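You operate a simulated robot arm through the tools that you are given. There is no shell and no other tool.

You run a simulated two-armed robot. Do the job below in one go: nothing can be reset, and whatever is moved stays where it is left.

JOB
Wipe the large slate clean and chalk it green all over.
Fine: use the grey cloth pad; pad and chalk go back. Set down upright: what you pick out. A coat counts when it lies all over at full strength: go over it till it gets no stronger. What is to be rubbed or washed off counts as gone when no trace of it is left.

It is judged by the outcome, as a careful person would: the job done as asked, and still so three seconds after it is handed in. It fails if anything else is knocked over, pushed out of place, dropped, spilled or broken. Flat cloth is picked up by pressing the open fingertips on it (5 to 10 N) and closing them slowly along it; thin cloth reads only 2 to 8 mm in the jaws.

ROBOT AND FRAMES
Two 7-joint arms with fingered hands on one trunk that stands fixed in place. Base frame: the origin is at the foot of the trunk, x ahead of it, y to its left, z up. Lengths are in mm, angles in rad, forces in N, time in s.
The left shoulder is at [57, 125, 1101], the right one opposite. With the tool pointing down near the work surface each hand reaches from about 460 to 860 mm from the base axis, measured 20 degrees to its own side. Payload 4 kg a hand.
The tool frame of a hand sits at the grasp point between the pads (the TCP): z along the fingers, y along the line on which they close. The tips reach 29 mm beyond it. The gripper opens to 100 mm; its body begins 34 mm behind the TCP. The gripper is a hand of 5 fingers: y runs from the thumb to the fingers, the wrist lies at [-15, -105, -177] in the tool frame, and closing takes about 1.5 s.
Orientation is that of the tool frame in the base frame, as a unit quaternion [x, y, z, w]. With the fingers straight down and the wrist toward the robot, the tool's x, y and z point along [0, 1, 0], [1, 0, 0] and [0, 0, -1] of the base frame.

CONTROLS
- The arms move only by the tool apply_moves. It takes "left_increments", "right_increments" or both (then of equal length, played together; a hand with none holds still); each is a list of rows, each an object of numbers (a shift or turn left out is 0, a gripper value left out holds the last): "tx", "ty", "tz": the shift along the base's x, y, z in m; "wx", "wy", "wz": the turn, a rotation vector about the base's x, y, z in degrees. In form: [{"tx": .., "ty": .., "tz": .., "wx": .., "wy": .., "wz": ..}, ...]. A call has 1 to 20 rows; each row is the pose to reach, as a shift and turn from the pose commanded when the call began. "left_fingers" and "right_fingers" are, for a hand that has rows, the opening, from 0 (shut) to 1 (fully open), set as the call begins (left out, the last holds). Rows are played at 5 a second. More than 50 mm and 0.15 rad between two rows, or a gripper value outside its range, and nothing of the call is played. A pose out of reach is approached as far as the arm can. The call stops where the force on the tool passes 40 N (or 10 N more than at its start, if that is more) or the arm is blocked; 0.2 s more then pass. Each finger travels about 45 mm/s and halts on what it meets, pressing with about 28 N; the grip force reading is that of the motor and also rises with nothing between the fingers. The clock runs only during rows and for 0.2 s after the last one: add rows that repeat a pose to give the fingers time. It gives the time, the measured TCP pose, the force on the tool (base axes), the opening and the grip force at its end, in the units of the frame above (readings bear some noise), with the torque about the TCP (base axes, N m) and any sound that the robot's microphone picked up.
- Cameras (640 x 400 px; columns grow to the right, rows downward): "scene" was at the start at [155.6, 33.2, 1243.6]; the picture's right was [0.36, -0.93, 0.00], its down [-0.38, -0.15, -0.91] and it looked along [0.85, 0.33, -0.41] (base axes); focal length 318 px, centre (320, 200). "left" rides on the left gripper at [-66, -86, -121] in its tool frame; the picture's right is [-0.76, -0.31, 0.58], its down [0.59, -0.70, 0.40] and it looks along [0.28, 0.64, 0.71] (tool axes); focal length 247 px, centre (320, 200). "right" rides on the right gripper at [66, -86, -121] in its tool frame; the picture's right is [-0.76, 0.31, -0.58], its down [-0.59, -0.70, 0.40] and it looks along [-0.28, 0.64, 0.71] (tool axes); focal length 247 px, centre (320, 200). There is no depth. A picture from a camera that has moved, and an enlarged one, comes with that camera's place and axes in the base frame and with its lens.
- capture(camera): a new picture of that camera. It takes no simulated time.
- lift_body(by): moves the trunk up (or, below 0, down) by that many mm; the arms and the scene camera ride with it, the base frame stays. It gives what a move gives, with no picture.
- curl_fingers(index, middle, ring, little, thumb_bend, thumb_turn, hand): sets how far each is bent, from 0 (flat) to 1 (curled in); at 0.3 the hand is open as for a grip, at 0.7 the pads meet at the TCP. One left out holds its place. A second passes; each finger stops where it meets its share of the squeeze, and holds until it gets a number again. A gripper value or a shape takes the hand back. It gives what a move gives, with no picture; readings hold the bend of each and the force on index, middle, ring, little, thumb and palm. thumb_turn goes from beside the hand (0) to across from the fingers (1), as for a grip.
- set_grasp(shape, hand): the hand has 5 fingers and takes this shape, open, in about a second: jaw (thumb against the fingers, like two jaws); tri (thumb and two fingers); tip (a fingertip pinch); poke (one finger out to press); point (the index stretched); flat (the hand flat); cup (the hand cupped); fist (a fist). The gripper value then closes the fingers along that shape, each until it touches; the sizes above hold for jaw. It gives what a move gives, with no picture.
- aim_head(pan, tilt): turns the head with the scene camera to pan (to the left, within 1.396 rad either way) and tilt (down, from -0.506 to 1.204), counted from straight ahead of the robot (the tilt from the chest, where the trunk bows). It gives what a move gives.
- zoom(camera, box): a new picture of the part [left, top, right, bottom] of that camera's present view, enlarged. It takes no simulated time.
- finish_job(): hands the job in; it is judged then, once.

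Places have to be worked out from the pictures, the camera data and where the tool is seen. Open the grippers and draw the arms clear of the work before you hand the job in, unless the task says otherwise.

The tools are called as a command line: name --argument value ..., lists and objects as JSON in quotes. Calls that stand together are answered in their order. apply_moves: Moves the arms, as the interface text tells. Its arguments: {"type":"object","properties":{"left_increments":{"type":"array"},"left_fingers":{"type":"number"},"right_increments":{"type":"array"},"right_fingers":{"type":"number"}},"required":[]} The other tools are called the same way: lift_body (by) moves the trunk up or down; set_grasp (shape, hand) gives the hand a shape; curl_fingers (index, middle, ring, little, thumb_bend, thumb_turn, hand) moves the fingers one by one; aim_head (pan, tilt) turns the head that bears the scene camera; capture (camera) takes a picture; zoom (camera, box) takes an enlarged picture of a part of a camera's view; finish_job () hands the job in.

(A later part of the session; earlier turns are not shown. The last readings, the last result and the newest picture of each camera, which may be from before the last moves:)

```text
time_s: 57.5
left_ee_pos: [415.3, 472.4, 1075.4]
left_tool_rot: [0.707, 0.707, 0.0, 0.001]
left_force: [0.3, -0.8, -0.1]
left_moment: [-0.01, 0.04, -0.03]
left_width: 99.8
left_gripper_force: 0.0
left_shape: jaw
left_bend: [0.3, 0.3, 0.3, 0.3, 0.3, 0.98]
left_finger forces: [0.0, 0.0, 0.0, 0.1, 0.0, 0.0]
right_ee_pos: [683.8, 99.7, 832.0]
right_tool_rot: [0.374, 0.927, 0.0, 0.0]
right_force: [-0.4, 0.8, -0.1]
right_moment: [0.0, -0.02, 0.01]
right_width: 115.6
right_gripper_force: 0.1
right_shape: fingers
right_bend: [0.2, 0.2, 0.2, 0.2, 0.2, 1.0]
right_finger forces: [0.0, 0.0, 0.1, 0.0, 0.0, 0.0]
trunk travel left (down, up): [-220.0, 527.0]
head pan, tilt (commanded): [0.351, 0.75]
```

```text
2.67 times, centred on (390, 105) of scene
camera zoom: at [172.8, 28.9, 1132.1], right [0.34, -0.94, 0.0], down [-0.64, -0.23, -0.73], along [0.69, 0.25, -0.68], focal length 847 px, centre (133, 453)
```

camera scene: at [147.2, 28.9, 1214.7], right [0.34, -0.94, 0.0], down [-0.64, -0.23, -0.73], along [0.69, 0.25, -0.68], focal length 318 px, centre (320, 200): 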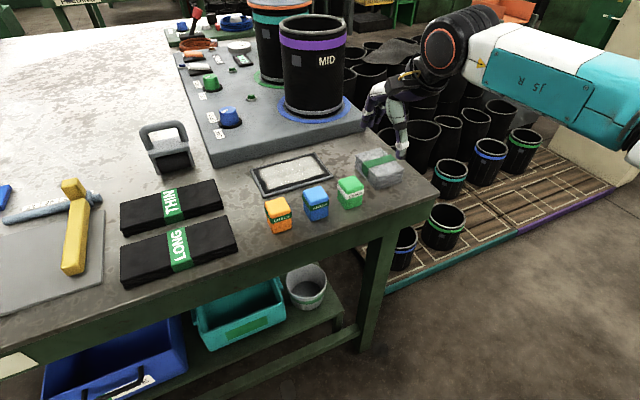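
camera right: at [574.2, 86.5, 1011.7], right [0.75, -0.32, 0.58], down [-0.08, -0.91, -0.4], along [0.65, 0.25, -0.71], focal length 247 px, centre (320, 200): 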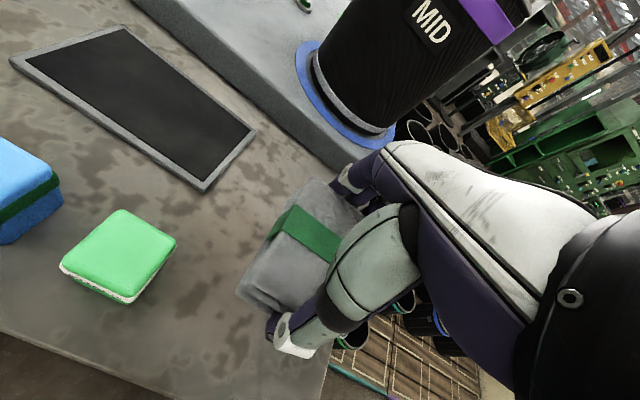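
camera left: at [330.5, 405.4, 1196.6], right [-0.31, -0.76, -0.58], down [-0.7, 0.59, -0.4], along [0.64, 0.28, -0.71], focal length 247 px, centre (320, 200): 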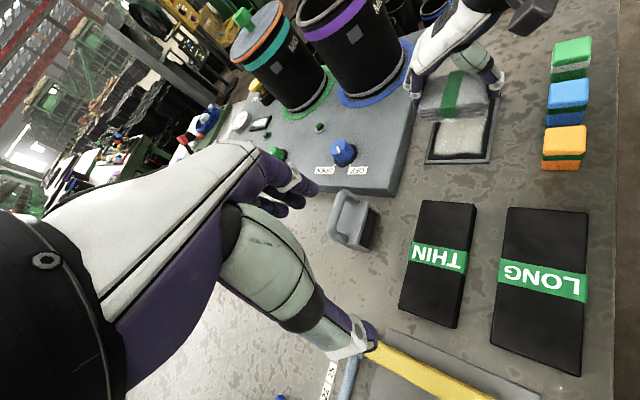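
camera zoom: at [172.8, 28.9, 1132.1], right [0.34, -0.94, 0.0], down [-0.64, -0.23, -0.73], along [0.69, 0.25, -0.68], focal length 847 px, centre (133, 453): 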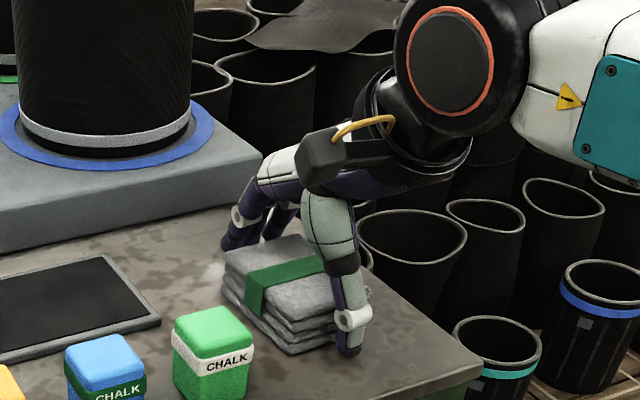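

Pad is back on its spot (within a few mm) and released. I raise the hand straight up 80 mm.

apply_moves --right_increments '[{"tz": 0.02}, {"tz": 0.04}, {"tz": 0.06}, {"tz": 0.08}, {"tz": 0.08}]'

zoom --camera "scene" --box '[240, 60, 450, 200]'

capture --camera "right"

```text
time_s: 58.7
left_ee_pos: [416.0, 472.6, 1074.7]
left_tool_rot: [0.706, 0.708, 0.001, 0.0]
left_force: [0.2, 0.4, 0.7]
left_moment: [0.0, -0.01, 0.01]
left_width: 100.2
left_gripper_force: 0.1
left_shape: jaw
left_bend: [0.3, 0.3, 0.3, 0.3, 0.3, 0.98]
left_finger forces: [0.0, 0.0, 0.0, 0.1, 0.0, 0.0]
right_ee_pos: [682.7, 98.8, 911.8]
right_tool_rot: [0.375, 0.927, -0.001, 0.0]
right_force: [0.9, -0.9, 0.2]
right_moment: [0.0, -0.01, 0.02]
right_width: 115.7
right_gripper_force: 0.0
right_shape: fingers
right_bend: [0.2, 0.2, 0.2, 0.2, 0.2, 1.0]
right_finger forces: [0.1, 0.0, 0.0, 0.1, 0.0, 0.1]
trunk travel left (down, up): [-220.0, 527.0]
head pan, tilt (commanded): [0.351, 0.75]
```

```text
2.86 times, centred on (345, 130) of scene
camera zoom: at [172.9, 28.9, 1132.1], right [0.34, -0.94, 0.0], down [-0.64, -0.23, -0.73], along [0.69, 0.25, -0.68], focal length 908 px, centre (249, 400)
```

zoom: 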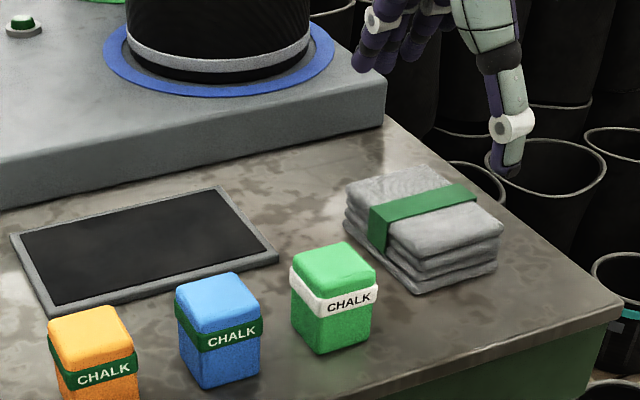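

```text
taken
camera right: at [575.5, 83.3, 1034.8], right [0.76, -0.3, 0.58], down [-0.07, -0.92, -0.4], along [0.65, 0.26, -0.71], focal length 247 px, centre (320, 200)
```

right: 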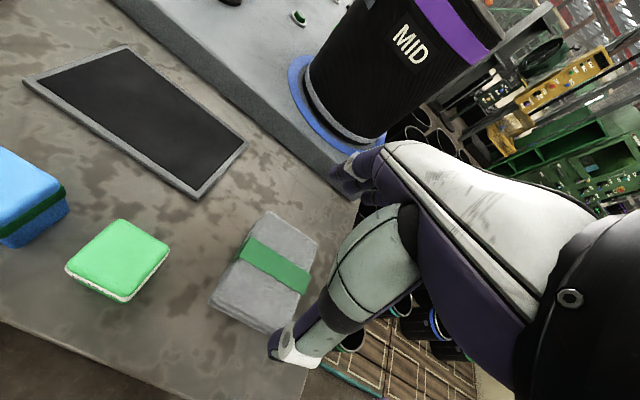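

Pad sits upright as before. Now I move over the green chalk at about (579, 128.5) with the jaw open.

apply_moves --right_increments '[{"tx": -0.026, "ty": 0.0075}, {"tx": -0.052, "ty": 0.015}, {"tx": -0.078, "ty": 0.0225}, {"tx": -0.104, "ty": 0.03, "wz": -0.5}, {"tx": -0.104, "ty": 0.03, "wz": -0.5}]' --right_fingers 1

zoom --camera "scene" --box '[240, 60, 450, 200]'

capture --camera "right"

zoom --camera "left" --box '[420, 0, 640, 180]'

```text
time_s: 59.9
left_ee_pos: [414.6, 471.3, 1075.8]
left_tool_rot: [0.707, 0.707, 0.0, 0.0]
left_force: [0.5, 0.2, -0.2]
left_moment: [0.0, -0.02, -0.01]
left_width: 99.7
left_gripper_force: 0.0
left_shape: jaw
left_bend: [0.3, 0.3, 0.3, 0.3, 0.3, 0.98]
left_finger forces: [0.1, 0.1, 0.0, 0.0, 0.0, 0.1]
right_ee_pos: [578.0, 128.8, 912.4]
right_tool_rot: [0.379, 0.926, -0.001, -0.001]
right_force: [0.3, 0.5, 0.4]
right_moment: [0.0, -0.02, -0.04]
right_width: 99.8
right_gripper_force: 0.0
right_shape: jaw
right_bend: [0.3, 0.3, 0.3, 0.3, 0.3, 0.98]
right_finger forces: [0.0, 0.1, 0.0, 0.0, 0.1, 0.0]
trunk travel left (down, up): [-220.0, 527.0]
head pan, tilt (commanded): [0.351, 0.75]
```

```text
2.86 times, centred on (345, 130) of scene
camera zoom: at [172.8, 28.9, 1132.1], right [0.34, -0.94, 0.0], down [-0.64, -0.23, -0.73], along [0.69, 0.25, -0.68], focal length 908 px, centre (249, 400)
```

zoom: 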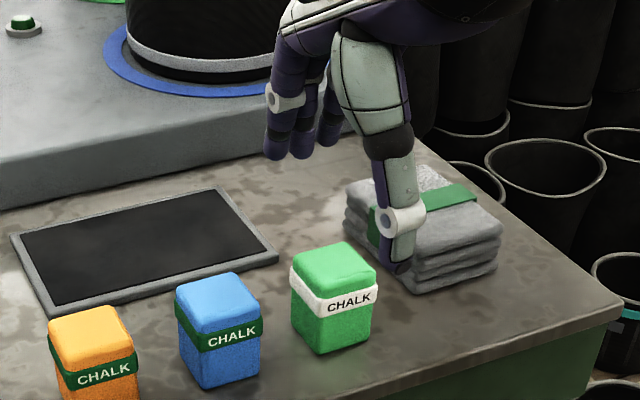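

```text
taken
camera right: at [471.9, 114.9, 1033.7], right [0.76, -0.31, 0.58], down [-0.07, -0.91, -0.4], along [0.65, 0.26, -0.71], focal length 247 px, centre (320, 200)
```

right: 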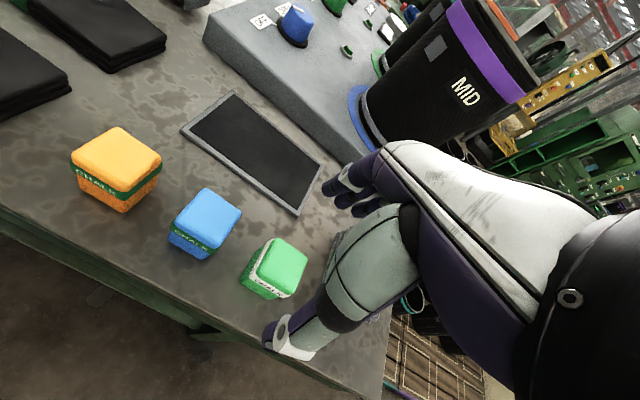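

```text
2.22 times, centred on (530, 90) of left
camera zoom: at [330.2, 405.4, 1196.7], right [-0.31, -0.76, -0.58], down [-0.7, 0.59, -0.4], along [0.64, 0.28, -0.71], focal length 549 px, centre (-147, 444)
```

zoom: 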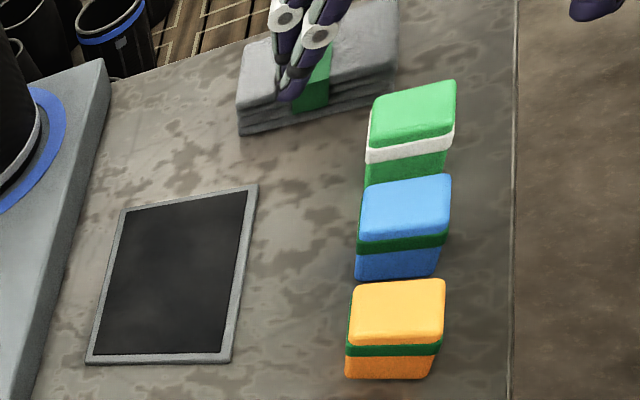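

I zoom the right camera to pin the chalk's position exactly relative to the hand.

zoom --camera "right" --box '[220, 210, 348, 300]'

zoom --camera "scene" --box '[320, 130, 400, 190]'

```text
4.44 times, centred on (284, 255) of right
camera zoom: at [471.9, 114.9, 1033.7], right [0.76, -0.31, 0.58], down [-0.07, -0.91, -0.4], along [0.65, 0.26, -0.71], focal length 1098 px, centre (480, -44)
```

zoom: 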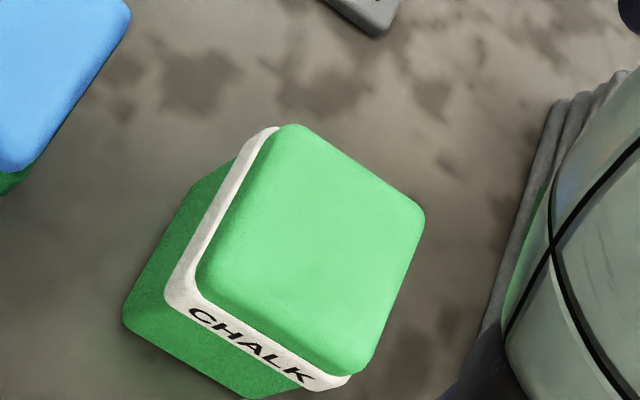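

```text
6.67 times, centred on (360, 160) of scene
camera zoom: at [172.8, 28.9, 1132.1], right [0.34, -0.94, 0.0], down [-0.64, -0.23, -0.73], along [0.69, 0.25, -0.68], focal length 2118 px, centre (53, 467)
```

zoom: 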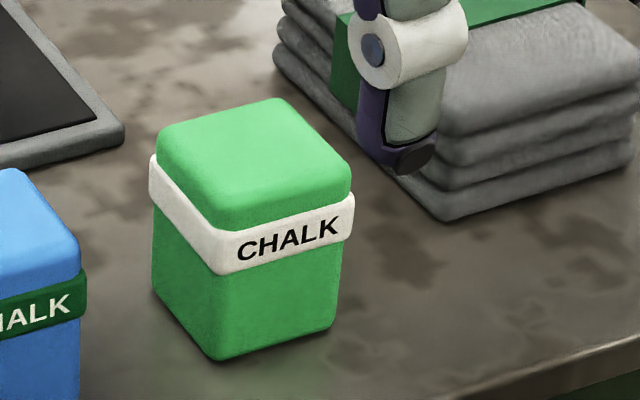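

Chalk centre is (580, 128), 35 mm square, aligned with the hand to within a degree. I descend around it to z 844.

apply_moves --right_increments '[{"tx": 0.002, "ty": -0.001, "tz": -0.02}, {"tx": 0.002, "ty": -0.001, "tz": -0.035}, {"tx": 0.002, "ty": -0.001, "tz": -0.05}, {"tx": 0.002, "ty": -0.001, "tz": -0.062}, {"tx": 0.002, "ty": -0.001, "tz": -0.068}, {"tx": 0.002, "ty": -0.001, "tz": -0.068}]'

zoom --camera "scene" --box '[300, 100, 420, 200]'

capture --camera "right"

zoom --camera "left" --box '[460, 0, 640, 150]'

```text
time_s: 61.3
left_ee_pos: [415.0, 471.0, 1075.3]
left_tool_rot: [0.706, 0.708, -0.001, 0.001]
left_force: [1.1, 0.1, 0.3]
left_moment: [0.0, -0.02, 0.0]
left_width: 99.9
left_gripper_force: 0.0
left_shape: jaw
left_bend: [0.3, 0.3, 0.3, 0.3, 0.3, 0.98]
left_finger forces: [0.1, 0.0, 0.0, 0.0, 0.1, 0.1]
right_ee_pos: [579.3, 128.6, 844.7]
right_tool_rot: [0.379, 0.925, 0.0, 0.001]
right_force: [0.3, -0.6, -0.1]
right_moment: [-0.01, 0.0, 0.01]
right_width: 100.1
right_gripper_force: 0.0
right_shape: jaw
right_bend: [0.3, 0.3, 0.3, 0.3, 0.3, 0.98]
right_finger forces: [0.1, 0.0, 0.0, 0.1, 0.0, 0.0]
trunk travel left (down, up): [-220.0, 527.0]
head pan, tilt (commanded): [0.351, 0.75]
```

```text
4.00 times, centred on (360, 150) of scene
camera zoom: at [172.8, 28.9, 1132.1], right [0.34, -0.94, 0.0], down [-0.64, -0.23, -0.73], along [0.69, 0.25, -0.68], focal length 1270 px, centre (160, 400)
```

zoom: 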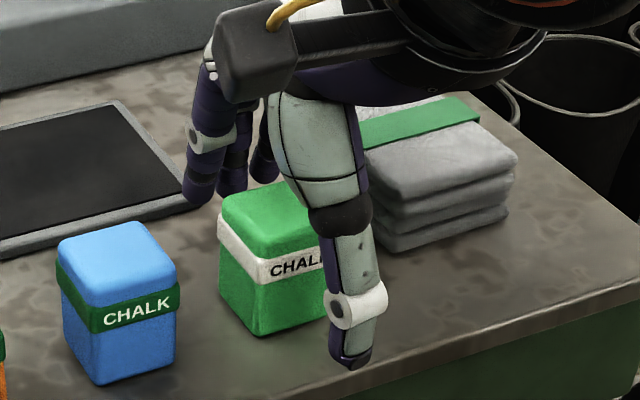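

```text
taken
camera right: at [473.1, 113.5, 966.9], right [0.76, -0.31, 0.58], down [-0.07, -0.91, -0.4], along [0.65, 0.26, -0.71], focal length 247 px, centre (320, 200)
```

right: 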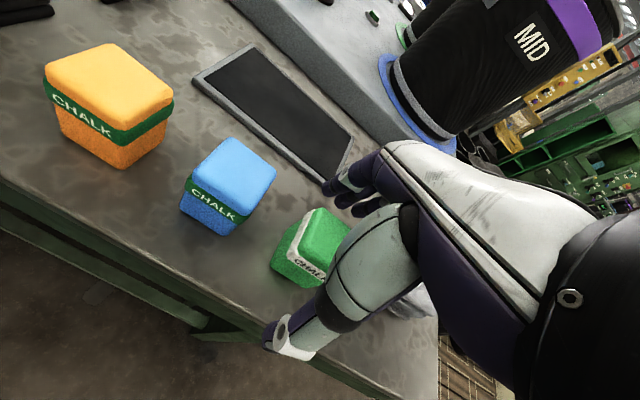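

```text
2.67 times, centred on (550, 75) of left
camera zoom: at [330.2, 405.4, 1196.7], right [-0.31, -0.76, -0.58], down [-0.7, 0.59, -0.4], along [0.64, 0.28, -0.71], focal length 659 px, centre (-293, 533)
```

zoom: 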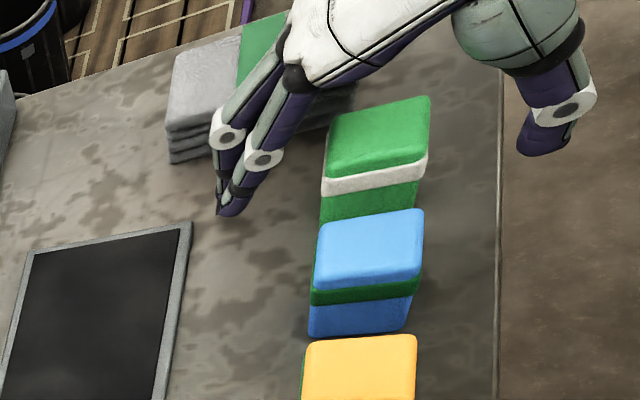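

The chalk stands between thumb and fingers. I close partly first (to about 48 mm) to check centring.

apply_moves --right_increments '[{"tz": 0}, {"tz": 0}, {"tz": 0}, {"tz": 0}, {"tz": 0}, {"tz": 0}]' --right_fingers 0.48

zoom --camera "scene" --box '[300, 100, 420, 200]'

zoom --camera "left" --box '[460, 0, 640, 150]'

```text
time_s: 62.7
left_ee_pos: [415.8, 473.2, 1075.1]
left_tool_rot: [0.707, 0.707, 0.0, 0.0]
left_force: [-0.5, 0.2, -0.5]
left_moment: [0.0, -0.01, -0.02]
left_width: 99.9
left_gripper_force: 0.1
left_shape: jaw
left_bend: [0.3, 0.3, 0.3, 0.3, 0.3, 0.98]
left_finger forces: [0.0, 0.0, 0.0, 0.1, 0.0, 0.1]
right_ee_pos: [580.1, 129.2, 845.0]
right_tool_rot: [0.379, 0.926, 0.0, 0.0]
right_force: [-0.5, 0.6, -0.4]
right_moment: [-0.01, 0.01, -0.02]
right_width: 48.3
right_gripper_force: 0.0
right_shape: jaw
right_bend: [0.41, 0.43, 0.74, 0.49, 0.38, 1.0]
right_finger forces: [0.1, 0.1, 0.0, 0.0, 0.1, 0.1]
trunk travel left (down, up): [-220.0, 527.0]
head pan, tilt (commanded): [0.351, 0.75]
```

```text
4.00 times, centred on (360, 150) of scene
camera zoom: at [172.8, 28.9, 1132.1], right [0.34, -0.94, 0.0], down [-0.64, -0.23, -0.73], along [0.69, 0.25, -0.68], focal length 1270 px, centre (160, 400)
```

zoom: 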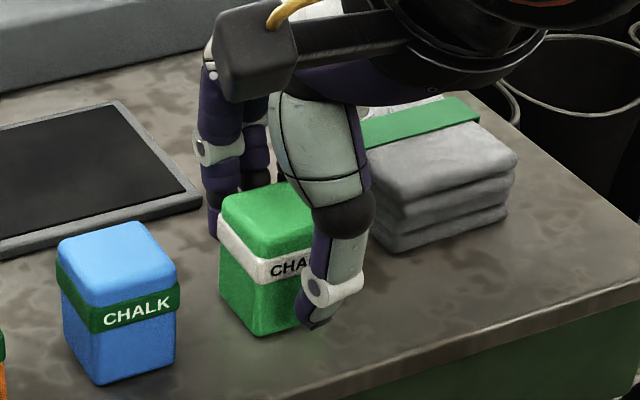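

```text
2.67 times, centred on (550, 75) of left
camera zoom: at [330.2, 405.4, 1196.7], right [-0.31, -0.76, -0.58], down [-0.7, 0.59, -0.4], along [0.64, 0.28, -0.71], focal length 659 px, centre (-293, 533)
```

zoom: 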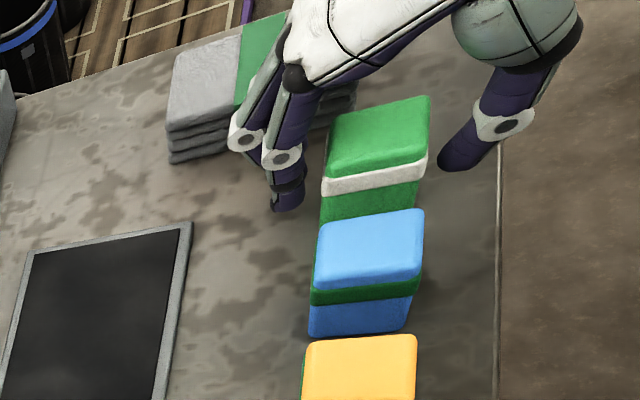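

Centred without contact. Now close fully.

apply_moves --right_increments '[{"tz": 0}, {"tz": 0}, {"tz": 0}, {"tz": 0}, {"tz": 0}, {"tz": 0}, {"tz": 0}, {"tz": 0}]' --right_fingers 0

zoom --camera "scene" --box '[300, 100, 420, 200]'

zoom --camera "left" --box '[460, 0, 640, 150]'

capture --camera "right"

```text
time_s: 64.5
left_ee_pos: [415.6, 471.8, 1075.7]
left_tool_rot: [0.706, 0.708, 0.001, -0.001]
left_force: [1.4, -0.2, -0.8]
left_moment: [-0.02, 0.0, -0.01]
left_width: 100.0
left_gripper_force: 0.1
left_shape: jaw
left_bend: [0.3, 0.3, 0.3, 0.3, 0.3, 0.98]
left_finger forces: [0.1, 0.0, 0.0, 0.0, 0.1, 0.1]
right_ee_pos: [580.9, 127.5, 844.3]
right_tool_rot: [0.379, 0.925, 0.001, 0.0]
right_force: [-0.2, 0.6, 0.8]
right_moment: [-0.02, 0.02, -0.04]
right_width: 30.4
right_gripper_force: 28.1
right_shape: jaw
right_bend: [0.5, 0.52, 0.73, 0.57, 0.44, 1.0]
right_finger forces: [15.5, 8.5, 0.0, 0.1, 24.2, 0.0]
trunk travel left (down, up): [-220.0, 527.0]
head pan, tilt (commanded): [0.351, 0.75]
```

```text
4.00 times, centred on (360, 150) of scene
camera zoom: at [172.8, 28.8, 1132.1], right [0.34, -0.94, 0.0], down [-0.64, -0.23, -0.73], along [0.69, 0.25, -0.68], focal length 1270 px, centre (160, 400)
```

zoom: 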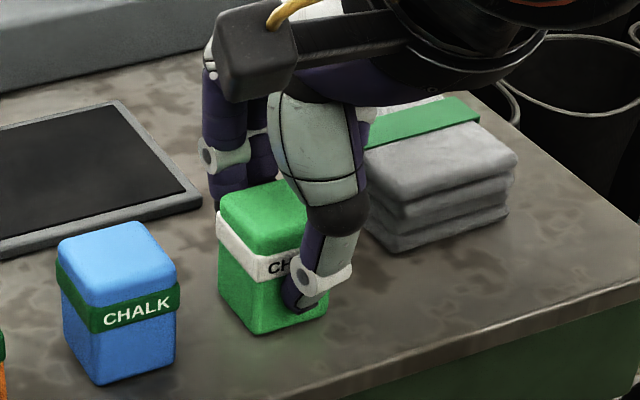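

```text
2.67 times, centred on (550, 75) of left
camera zoom: at [330.2, 405.4, 1196.7], right [-0.31, -0.76, -0.58], down [-0.7, 0.59, -0.4], along [0.64, 0.28, -0.71], focal length 659 px, centre (-293, 533)
```

zoom: 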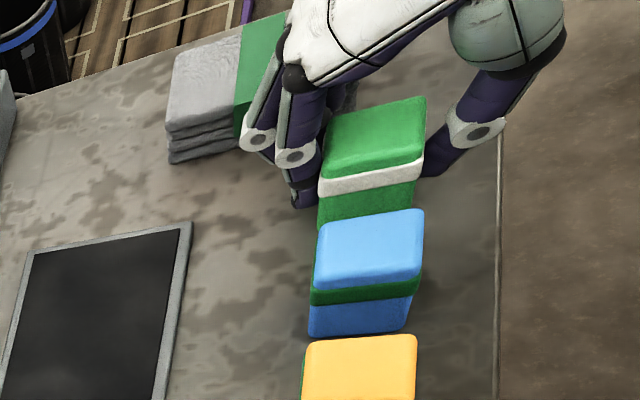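

```text
taken
camera right: at [473.1, 113.6, 967.0], right [0.76, -0.31, 0.58], down [-0.07, -0.91, -0.4], along [0.65, 0.26, -0.71], focal length 247 px, centre (320, 200)
```

right: 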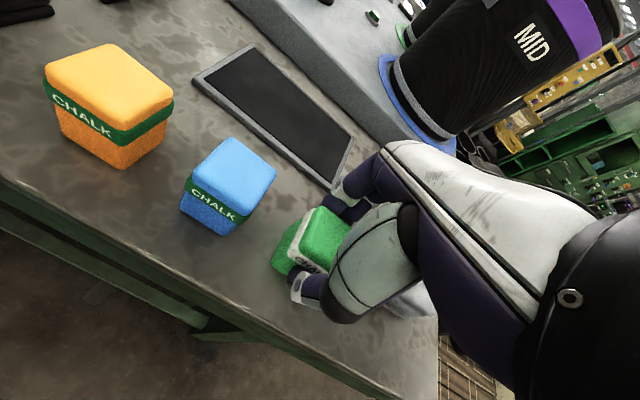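

Chalk is gripped by index, middle and thumb (30 mm, 28 N). I lift it 55 mm and carry it over the slate centre, then check the grip.

apply_moves --right_increments '[{"tz": 0.01}, {"tz": 0.03}, {"tz": 0.055}, {"tx": 0.01, "ty": 0.034, "tz": 0.055}, {"tx": 0.02, "ty": 0.068, "tz": 0.055}, {"tx": 0.029, "ty": 0.102, "tz": 0.055}, {"tx": 0.039, "ty": 0.137, "tz": 0.055}, {"tx": 0.039, "ty": 0.137, "tz": 0.055}]'

zoom --camera "scene" --box '[200, 50, 400, 180]'

zoom --camera "left" --box '[360, 20, 552, 180]'

capture --camera "right"

```text
time_s: 66.3
left_ee_pos: [415.4, 470.6, 1075.0]
left_tool_rot: [0.707, 0.707, 0.0, 0.0]
left_force: [0.1, 0.4, 0.1]
left_moment: [-0.03, 0.02, 0.01]
left_width: 99.9
left_gripper_force: 0.0
left_shape: jaw
left_bend: [0.3, 0.3, 0.3, 0.3, 0.3, 0.98]
left_finger forces: [0.0, 0.1, 0.1, 0.1, 0.1, 0.0]
right_ee_pos: [618.1, 263.9, 899.0]
right_tool_rot: [0.379, 0.925, 0.001, -0.001]
right_force: [0.4, 0.1, -0.1]
right_moment: [-0.03, -0.02, -0.01]
right_width: 30.4
right_gripper_force: 28.2
right_shape: jaw
right_bend: [0.5, 0.52, 0.73, 0.57, 0.44, 1.0]
right_finger forces: [15.7, 8.7, 0.1, 0.1, 24.3, 0.0]
trunk travel left (down, up): [-220.0, 527.0]
head pan, tilt (commanded): [0.351, 0.75]
```

```text
3.08 times, centred on (300, 115) of scene
camera zoom: at [173.5, 28.8, 1132.1], right [0.34, -0.94, 0.0], down [-0.64, -0.23, -0.73], along [0.69, 0.25, -0.68], focal length 977 px, centre (382, 462)
```

zoom: 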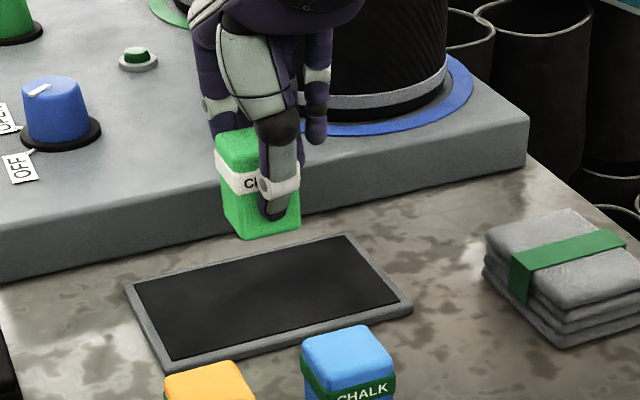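

```text
2.50 times, centred on (456, 100) of left
camera zoom: at [330.4, 405.2, 1196.7], right [-0.31, -0.76, -0.58], down [-0.7, 0.59, -0.4], along [0.64, 0.28, -0.71], focal length 617 px, centre (-20, 450)
```

zoom: 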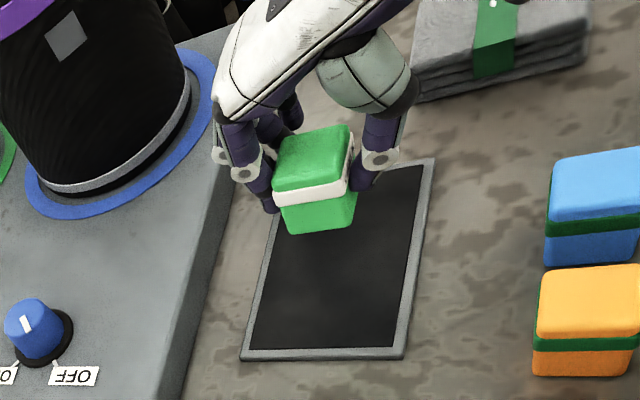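

```text
taken
camera right: at [511.7, 248.6, 1021.0], right [0.76, -0.31, 0.58], down [-0.07, -0.91, -0.4], along [0.65, 0.26, -0.71], focal length 247 px, centre (320, 200)
```

right: 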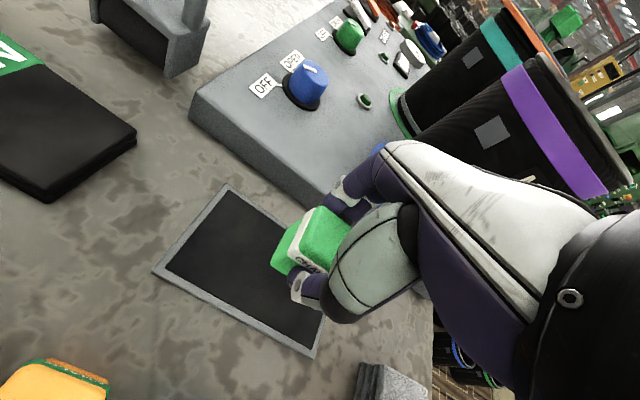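

Chalk is held upright over the slate. I lower it near the slate centre to find contact.

apply_moves --right_increments '[{"tz": -0.015, "wz": -0.5}, {"tz": -0.03, "wz": -0.5}, {"tz": -0.04, "wz": -0.5}, {"tz": -0.044, "wz": -0.5}, {"tz": -0.046, "wz": -0.5}, {"tz": -0.046, "wz": -0.5}]'

```text
time_s: 67.7
left_ee_pos: [415.9, 472.5, 1074.7]
left_tool_rot: [0.707, 0.708, 0.0, 0.0]
left_force: [-0.7, 0.4, -0.3]
left_moment: [0.03, 0.04, 0.0]
left_width: 100.1
left_gripper_force: 0.0
left_shape: jaw
left_bend: [0.3, 0.3, 0.3, 0.3, 0.3, 0.98]
left_finger forces: [0.1, 0.0, 0.1, 0.0, 0.0, 0.1]
right_ee_pos: [620.0, 265.7, 853.6]
right_tool_rot: [0.382, 0.924, 0.0, 0.0]
right_force: [0.6, -0.7, -1.2]
right_moment: [-0.06, -0.05, -0.01]
right_width: 30.4
right_gripper_force: 27.8
right_shape: jaw
right_bend: [0.5, 0.52, 0.73, 0.57, 0.44, 1.0]
right_finger forces: [15.7, 8.6, 0.0, 0.1, 24.3, 0.0]
trunk travel left (down, up): [-220.0, 527.0]
head pan, tilt (commanded): [0.351, 0.75]
```

No contact at z 853.6. I lower in 1 mm steps.

apply_moves --right_increments '[{"tz": -0.001}, {"tz": -0.002}, {"tz": -0.003}, {"tz": -0.003}]'

```text
time_s: 68.7
left_ee_pos: [414.6, 472.4, 1075.1]
left_tool_rot: [0.707, 0.707, 0.0, 0.0]
left_force: [0.1, 0.1, 0.4]
left_moment: [-0.02, 0.02, -0.02]
left_width: 99.9
left_gripper_force: 0.0
left_shape: jaw
left_bend: [0.3, 0.3, 0.3, 0.3, 0.3, 0.98]
left_finger forces: [0.1, 0.0, 0.1, 0.0, 0.0, 0.1]
right_ee_pos: [618.7, 265.6, 852.9]
right_tool_rot: [0.383, 0.924, 0.001, 0.001]
right_force: [2.5, 1.6, 8.6]
right_moment: [0.14, -0.16, -0.01]
right_width: 30.7
right_gripper_force: 28.8
right_shape: jaw
right_bend: [0.49, 0.51, 0.73, 0.57, 0.44, 1.0]
right_finger forces: [17.8, 10.1, 0.0, 0.1, 24.5, 0.1]
trunk travel left (down, up): [-220.0, 527.0]
head pan, tilt (commanded): [0.351, 0.75]
```

Contact with 8.6 N at z 853. I make a trial stroke along the long axis and look at the mark.

apply_moves --right_increments '[{"tx": 0.007, "ty": -0.007}, {"tx": 0.014, "ty": -0.014}, {"tx": 0.021, "ty": -0.021}, {"tx": 0.028, "ty": -0.028}, {"tx": 0.028, "ty": -0.028}]'

zoom --camera "scene" --box '[200, 60, 400, 190]'

zoom --camera "left" --box '[360, 20, 552, 180]'

```text
time_s: 69.9
left_ee_pos: [413.5, 473.3, 1076.5]
left_tool_rot: [0.707, 0.707, -0.001, 0.001]
left_force: [0.1, -0.9, -0.6]
left_moment: [0.01, 0.0, -0.01]
left_width: 99.7
left_gripper_force: 0.0
left_shape: jaw
left_bend: [0.3, 0.3, 0.3, 0.3, 0.3, 0.98]
left_finger forces: [0.0, 0.0, 0.0, 0.0, 0.0, 0.1]
right_ee_pos: [646.3, 236.6, 851.4]
right_tool_rot: [0.381, 0.925, 0.001, 0.0]
right_force: [-3.2, 2.8, 11.4]
right_moment: [0.17, 0.0, 0.04]
right_width: 31.0
right_gripper_force: 27.9
right_shape: jaw
right_bend: [0.5, 0.51, 0.73, 0.57, 0.43, 1.0]
right_finger forces: [16.4, 9.6, 0.0, 0.0, 26.4, 0.0]
trunk travel left (down, up): [-220.0, 527.0]
head pan, tilt (commanded): [0.351, 0.75]
```

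```text
3.08 times, centred on (300, 125) of scene
camera zoom: at [171.5, 28.8, 1132.4], right [0.34, -0.94, 0.0], down [-0.64, -0.23, -0.73], along [0.69, 0.25, -0.68], focal length 977 px, centre (382, 431)
```

zoom: 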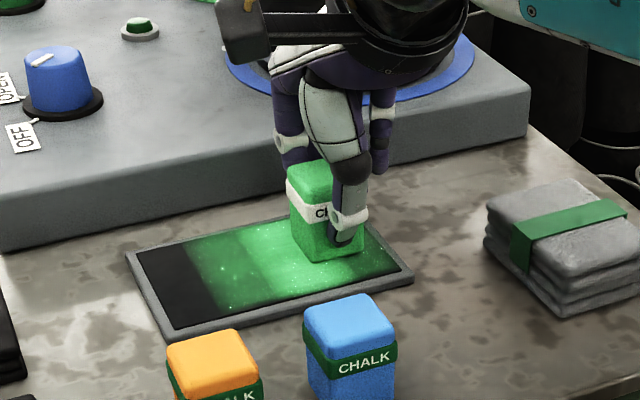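

```text
2.50 times, centred on (456, 100) of left
camera zoom: at [328.8, 405.4, 1197.3], right [-0.31, -0.76, -0.58], down [-0.7, 0.59, -0.4], along [0.64, 0.28, -0.71], focal length 617 px, centre (-20, 450)
```

zoom: 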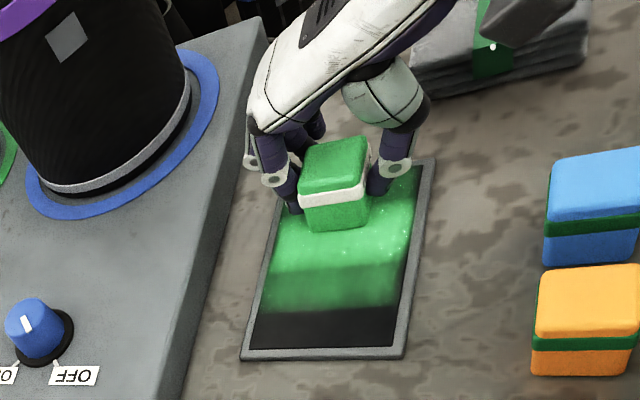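

The chalk lays down a wide, strong green swath. I now sweep over the whole slate in three lanes (v -18, 0, +18; u ±48).

apply_moves --right_increments '[{"tx": 0.006, "ty": -0.006}, {"tx": -0.0059, "ty": -0.0181}, {"tx": -0.0158, "ty": -0.0082}, {"tx": -0.0257, "ty": 0.0017}, {"tx": -0.0356, "ty": 0.0116}, {"tx": -0.0455, "ty": 0.0215}, {"tx": -0.0554, "ty": 0.0314}, {"tx": -0.0653, "ty": 0.0413}, {"tx": -0.0738, "ty": 0.0498}, {"tx": -0.0611, "ty": 0.0625}, {"tx": -0.0484, "ty": 0.0752}, {"tx": -0.0385, "ty": 0.0653}, {"tx": -0.0286, "ty": 0.0554}, {"tx": -0.0187, "ty": 0.0455}, {"tx": -0.0088, "ty": 0.0356}, {"tx": 0.0011, "ty": 0.0257}, {"tx": 0.011, "ty": 0.0158}, {"tx": 0.0195, "ty": 0.0073}, {"tx": 0.0068, "ty": -0.0054}]'

zoom --camera "scene" --box '[200, 60, 400, 190]'

zoom --camera "left" --box '[360, 20, 552, 180]'

```text
time_s: 73.9
left_ee_pos: [415.6, 471.6, 1076.1]
left_tool_rot: [0.707, 0.707, 0.0, 0.001]
left_force: [-0.8, -0.9, 0.0]
left_moment: [-0.01, 0.0, -0.01]
left_width: 99.8
left_gripper_force: 0.1
left_shape: jaw
left_bend: [0.3, 0.3, 0.3, 0.3, 0.3, 0.98]
left_finger forces: [0.0, 0.1, 0.1, 0.0, 0.0, 0.0]
right_ee_pos: [654.3, 231.7, 851.6]
right_tool_rot: [0.384, 0.924, 0.0, 0.001]
right_force: [2.2, -1.0, 11.0]
right_moment: [0.06, -0.21, 0.02]
right_width: 31.0
right_gripper_force: 27.7
right_shape: jaw
right_bend: [0.49, 0.51, 0.73, 0.57, 0.43, 1.0]
right_finger forces: [17.3, 9.7, 0.0, 0.0, 25.6, 0.0]
trunk travel left (down, up): [-220.0, 527.0]
head pan, tilt (commanded): [0.351, 0.75]
```

```text
3.08 times, centred on (300, 125) of scene
camera zoom: at [172.3, 28.6, 1132.3], right [0.34, -0.94, 0.0], down [-0.64, -0.23, -0.73], along [0.69, 0.25, -0.68], focal length 977 px, centre (382, 431)
```

zoom: 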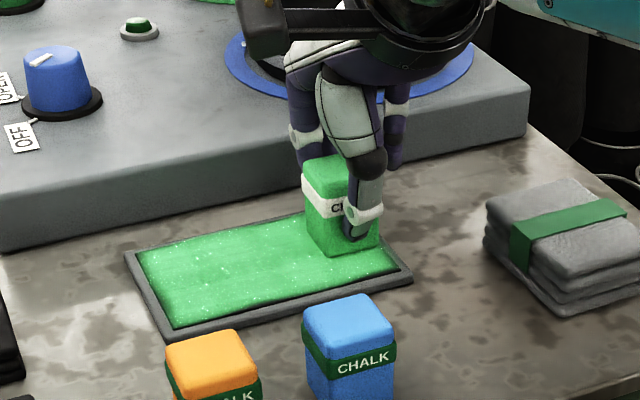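

```text
2.50 times, centred on (456, 100) of left
camera zoom: at [329.7, 405.1, 1197.1], right [-0.31, -0.76, -0.58], down [-0.7, 0.59, -0.4], along [0.64, 0.28, -0.71], focal length 617 px, centre (-20, 450)
```

zoom: 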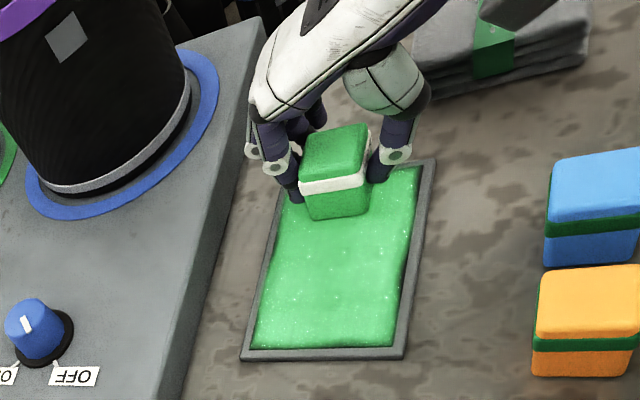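

Nearly the whole slate is green; a thin dark margin remains along the near edge and right end. I run the perimeter (u ±50, v ±22) for the margins.

apply_moves --right_increments '[{"tx": -0.0066, "ty": -0.0087}, {"tx": -0.0151, "ty": -0.0172}, {"tx": -0.0257, "ty": -0.0066}, {"tx": -0.0363, "ty": 0.004}, {"tx": -0.0469, "ty": 0.0146}, {"tx": -0.0575, "ty": 0.0252}, {"tx": -0.0681, "ty": 0.0358}, {"tx": -0.0787, "ty": 0.0464}, {"tx": -0.0858, "ty": 0.0535}, {"tx": -0.0759, "ty": 0.0634}, {"tx": -0.0646, "ty": 0.0747}, {"tx": -0.0547, "ty": 0.0846}, {"tx": -0.0455, "ty": 0.0754}, {"tx": -0.0349, "ty": 0.0648}, {"tx": -0.0243, "ty": 0.0542}, {"tx": -0.0137, "ty": 0.0436}, {"tx": -0.0031, "ty": 0.033}, {"tx": 0.0075, "ty": 0.0224}, {"tx": 0.016, "ty": 0.0139}, {"tx": 0.004, "ty": 0.0019}]'

zoom --camera "scene" --box '[230, 100, 350, 180]'

zoom --camera "left" --box '[420, 60, 516, 180]'

```text
time_s: 78.1
left_ee_pos: [415.1, 471.4, 1076.3]
left_tool_rot: [0.707, 0.707, 0.001, -0.001]
left_force: [0.1, -0.3, -1.0]
left_moment: [-0.01, 0.0, 0.03]
left_width: 100.1
left_gripper_force: 0.0
left_shape: jaw
left_bend: [0.3, 0.3, 0.3, 0.3, 0.3, 0.98]
left_finger forces: [0.1, 0.0, 0.0, 0.0, 0.0, 0.0]
right_ee_pos: [661.4, 231.8, 851.0]
right_tool_rot: [0.384, 0.923, 0.0, 0.0]
right_force: [2.1, -0.4, 9.4]
right_moment: [0.12, -0.14, -0.03]
right_width: 31.0
right_gripper_force: 27.9
right_shape: jaw
right_bend: [0.49, 0.51, 0.73, 0.57, 0.43, 1.0]
right_finger forces: [17.2, 9.7, 0.0, 0.1, 25.5, 0.1]
trunk travel left (down, up): [-220.0, 527.0]
head pan, tilt (commanded): [0.351, 0.75]
```

```text
5.00 times, centred on (290, 140) of scene
camera zoom: at [172.4, 28.7, 1132.3], right [0.34, -0.94, 0.0], down [-0.64, -0.23, -0.73], along [0.69, 0.25, -0.68], focal length 1588 px, centre (470, 500)
```

zoom: 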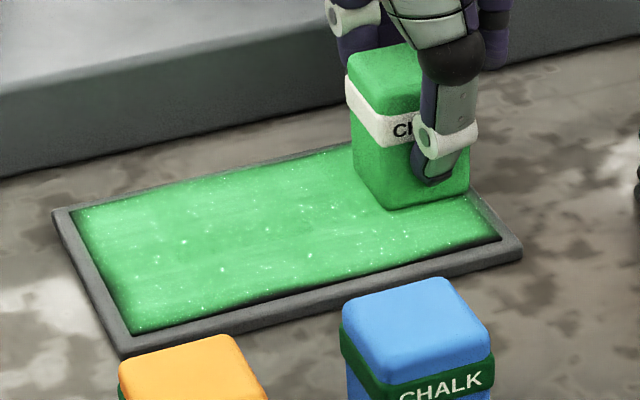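

```text
3.33 times, centred on (468, 120) of left
camera zoom: at [329.8, 405.2, 1197.0], right [-0.31, -0.76, -0.58], down [-0.7, 0.59, -0.4], along [0.64, 0.28, -0.71], focal length 823 px, centre (-173, 467)
```

zoom: 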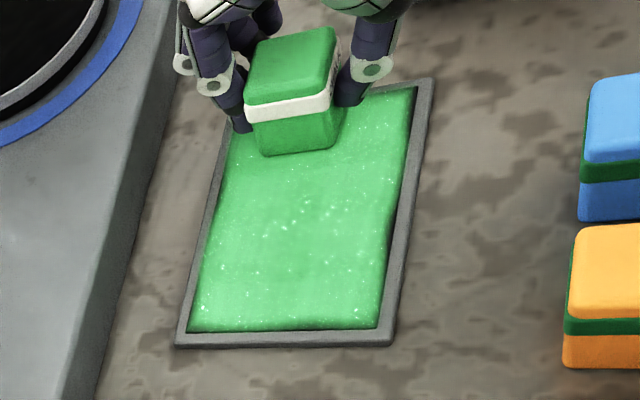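

The coat is strong; only a thin dark strip remains along the near edge and at the ends. I sweep along the near edge (v about -26) and the left end again.

apply_moves --right_increments '[{"tx": -0.0085, "ty": -0.0085}, {"tx": -0.017, "ty": -0.017}, {"tx": -0.0219, "ty": -0.0219}, {"tx": -0.0304, "ty": -0.0134}, {"tx": -0.0389, "ty": -0.0049}, {"tx": -0.0474, "ty": 0.0035}, {"tx": -0.0559, "ty": 0.012}, {"tx": -0.0643, "ty": 0.0205}, {"tx": -0.0728, "ty": 0.029}, {"tx": -0.0813, "ty": 0.0375}, {"tx": -0.0898, "ty": 0.046}, {"tx": -0.0955, "ty": 0.0516}, {"tx": -0.0877, "ty": 0.0594}, {"tx": -0.0778, "ty": 0.0693}, {"tx": -0.0679, "ty": 0.0792}, {"tx": -0.0615, "ty": 0.0856}, {"tx": -0.07, "ty": 0.0771}, {"tx": -0.0792, "ty": 0.0679}, {"tx": -0.0877, "ty": 0.0594}, {"tx": -0.0955, "ty": 0.0516}]'

zoom --camera "scene" --box '[230, 100, 350, 180]'

zoom --camera "left" --box '[420, 60, 516, 180]'

```text
time_s: 82.3
left_ee_pos: [415.9, 471.4, 1075.0]
left_tool_rot: [0.708, 0.707, 0.0, 0.0]
left_force: [0.3, -0.6, -0.2]
left_moment: [-0.01, 0.01, 0.0]
left_width: 99.9
left_gripper_force: 0.0
left_shape: jaw
left_bend: [0.3, 0.3, 0.3, 0.3, 0.3, 0.98]
left_finger forces: [0.0, 0.0, 0.0, 0.0, 0.0, 0.0]
right_ee_pos: [559.9, 285.3, 851.9]
right_tool_rot: [0.382, 0.924, -0.001, 0.0]
right_force: [0.7, 0.5, 2.3]
right_moment: [0.03, -0.04, -0.02]
right_width: 31.1
right_gripper_force: 28.1
right_shape: jaw
right_bend: [0.49, 0.51, 0.73, 0.57, 0.43, 1.0]
right_finger forces: [16.5, 9.1, 0.0, 0.1, 25.3, 0.0]
trunk travel left (down, up): [-220.0, 527.0]
head pan, tilt (commanded): [0.351, 0.75]
```

```text
5.00 times, centred on (290, 140) of scene
camera zoom: at [172.8, 28.8, 1132.0], right [0.34, -0.94, 0.0], down [-0.64, -0.23, -0.73], along [0.69, 0.25, -0.68], focal length 1588 px, centre (470, 500)
```

zoom: 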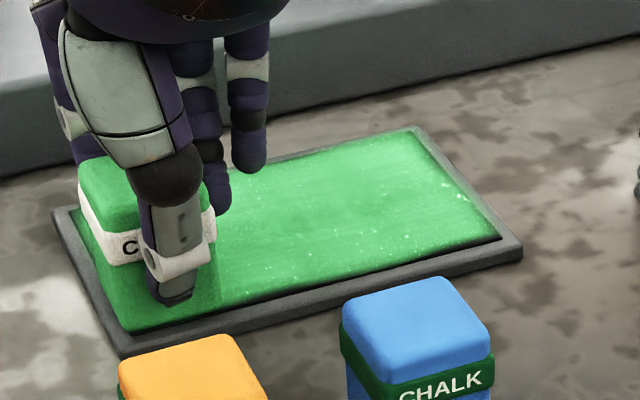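

```text
3.33 times, centred on (468, 120) of left
camera zoom: at [330.3, 405.3, 1196.6], right [-0.31, -0.76, -0.58], down [-0.7, 0.59, -0.4], along [0.64, 0.28, -0.71], focal length 823 px, centre (-173, 467)
```

zoom: 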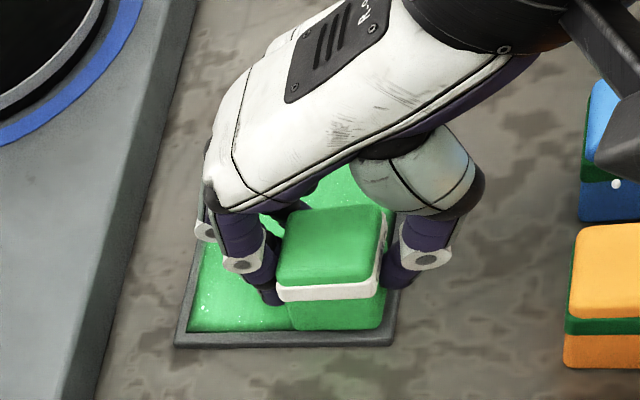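

A thin strip along the near edge remains because at v -28 the chalk rode on the frame. I redo that edge at v about -24.5 with 1 mm more pressure, there and back.

apply_moves --right_increments '[{"tx": 0.0053, "ty": -0.0004, "tz": -0.001}, {"tx": 0.0145, "ty": -0.0095, "tz": -0.001}, {"tx": 0.0237, "ty": -0.0187, "tz": -0.001}, {"tx": 0.0329, "ty": -0.0279, "tz": -0.001}, {"tx": 0.0421, "ty": -0.0371, "tz": -0.001}, {"tx": 0.0513, "ty": -0.0463, "tz": -0.001}, {"tx": 0.0605, "ty": -0.0555, "tz": -0.001}, {"tx": 0.0696, "ty": -0.0647, "tz": -0.001}, {"tx": 0.076, "ty": -0.0711, "tz": -0.001}, {"tx": 0.0806, "ty": -0.0665, "tz": -0.001}, {"tx": 0.076, "ty": -0.0711, "tz": -0.001}, {"tx": 0.0696, "ty": -0.0647, "tz": -0.001}, {"tx": 0.0605, "ty": -0.0555, "tz": -0.001}, {"tx": 0.0513, "ty": -0.0463, "tz": -0.001}, {"tx": 0.0421, "ty": -0.0371, "tz": -0.001}, {"tx": 0.0329, "ty": -0.0279, "tz": -0.001}, {"tx": 0.0237, "ty": -0.0187, "tz": -0.001}, {"tx": 0.0145, "ty": -0.0095, "tz": -0.001}, {"tx": 0.0053, "ty": -0.0004, "tz": -0.001}]'

zoom --camera "scene" --box '[230, 100, 350, 180]'

zoom --camera "left" --box '[420, 60, 516, 180]'

```text
time_s: 86.3
left_ee_pos: [415.1, 470.6, 1077.0]
left_tool_rot: [0.707, 0.707, 0.001, -0.002]
left_force: [-0.3, 0.1, 0.0]
left_moment: [0.03, 0.0, 0.02]
left_width: 99.9
left_gripper_force: 0.1
left_shape: jaw
left_bend: [0.3, 0.3, 0.3, 0.3, 0.3, 0.98]
left_finger forces: [0.0, 0.0, 0.1, 0.0, 0.0, 0.0]
right_ee_pos: [566.8, 285.7, 849.9]
right_tool_rot: [0.384, 0.923, 0.0, 0.001]
right_force: [6.0, -2.7, 20.0]
right_moment: [0.09, -0.28, -0.05]
right_width: 31.8
right_gripper_force: 28.0
right_shape: jaw
right_bend: [0.48, 0.5, 0.73, 0.57, 0.44, 1.0]
right_finger forces: [17.5, 11.4, 0.0, 0.0, 27.5, 0.1]
trunk travel left (down, up): [-220.0, 527.0]
head pan, tilt (commanded): [0.351, 0.75]
```

```text
5.00 times, centred on (290, 140) of scene
camera zoom: at [171.9, 27.7, 1132.4], right [0.34, -0.94, 0.0], down [-0.64, -0.23, -0.73], along [0.69, 0.25, -0.68], focal length 1588 px, centre (470, 500)
```

zoom: 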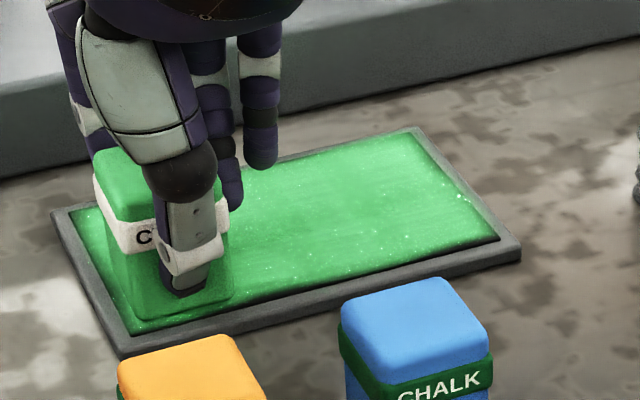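

```text
3.33 times, centred on (468, 120) of left
camera zoom: at [329.3, 404.2, 1197.6], right [-0.31, -0.76, -0.58], down [-0.7, 0.59, -0.4], along [0.64, 0.28, -0.71], focal length 823 px, centre (-173, 467)
```

zoom: 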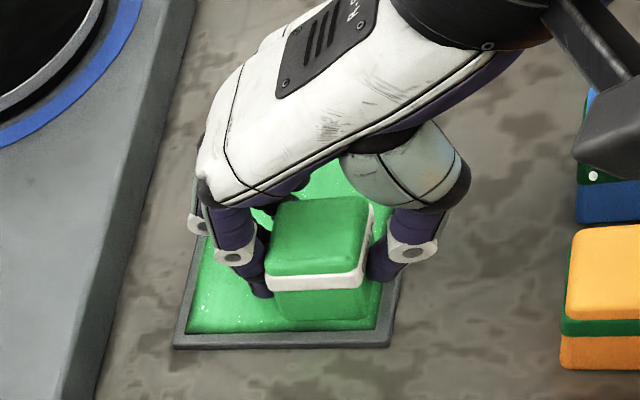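

Near edge is filled now. I lift the chalk and move it aside to inspect the entire coat.

apply_moves --right_increments '[{"tz": 0.02}, {"tz": 0.05}, {"tx": 0.003, "ty": -0.04, "tz": 0.055}, {"tx": 0.006, "ty": -0.08, "tz": 0.055}, {"tx": 0.01, "ty": -0.12, "tz": 0.055}, {"tx": 0.013, "ty": -0.157, "tz": 0.055}, {"tx": 0.013, "ty": -0.157, "tz": 0.055}]'

zoom --camera "scene" --box '[230, 100, 350, 180]'

zoom --camera "left" --box '[420, 70, 510, 170]'

capture --camera "right"

```text
time_s: 87.9
left_ee_pos: [415.3, 470.9, 1075.3]
left_tool_rot: [0.707, 0.707, 0.0, 0.0]
left_force: [0.0, -0.5, -0.5]
left_moment: [0.02, 0.03, 0.01]
left_width: 99.8
left_gripper_force: 0.1
left_shape: jaw
left_bend: [0.3, 0.3, 0.3, 0.3, 0.3, 0.98]
left_finger forces: [0.1, 0.0, 0.0, 0.0, 0.0, 0.0]
right_ee_pos: [579.4, 130.9, 904.2]
right_tool_rot: [0.383, 0.924, -0.001, 0.0]
right_force: [-0.3, -0.8, -0.4]
right_moment: [0.03, -0.05, 0.0]
right_width: 30.9
right_gripper_force: 28.4
right_shape: jaw
right_bend: [0.48, 0.5, 0.73, 0.57, 0.44, 1.0]
right_finger forces: [16.3, 9.2, 0.0, 0.0, 25.4, 0.0]
trunk travel left (down, up): [-220.0, 527.0]
head pan, tilt (commanded): [0.351, 0.75]
```

```text
5.00 times, centred on (290, 140) of scene
camera zoom: at [172.9, 28.8, 1132.1], right [0.34, -0.94, 0.0], down [-0.64, -0.23, -0.73], along [0.69, 0.25, -0.68], focal length 1588 px, centre (470, 500)
```

zoom: 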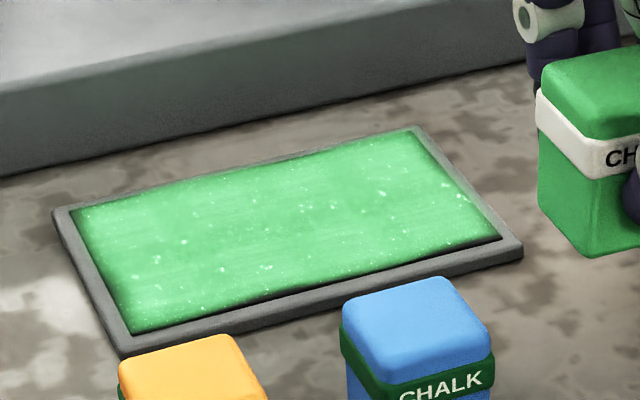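

```text
4.00 times, centred on (465, 120) of left
camera zoom: at [330.3, 405.4, 1196.7], right [-0.31, -0.76, -0.58], down [-0.7, 0.59, -0.4], along [0.64, 0.28, -0.71], focal length 988 px, centre (-260, 520)
```

zoom: 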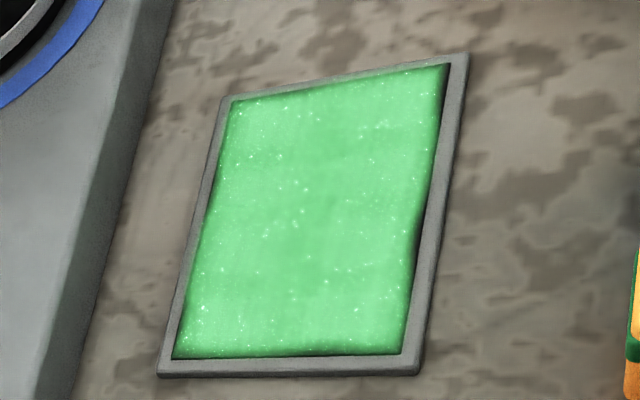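

```text
taken
camera right: at [471.9, 116.7, 1026.9], right [0.75, -0.32, 0.58], down [-0.08, -0.91, -0.4], along [0.65, 0.25, -0.71], focal length 247 px, centre (320, 200)
```

right: 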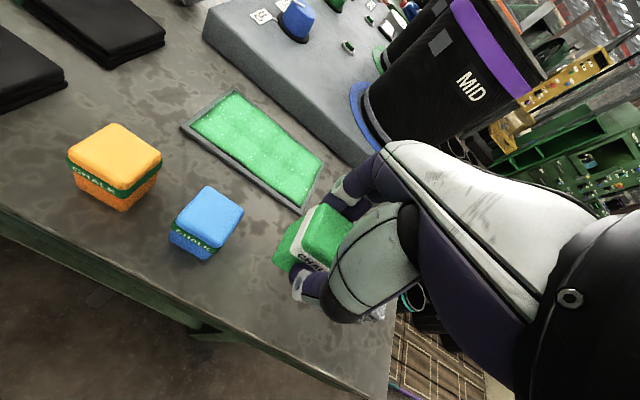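

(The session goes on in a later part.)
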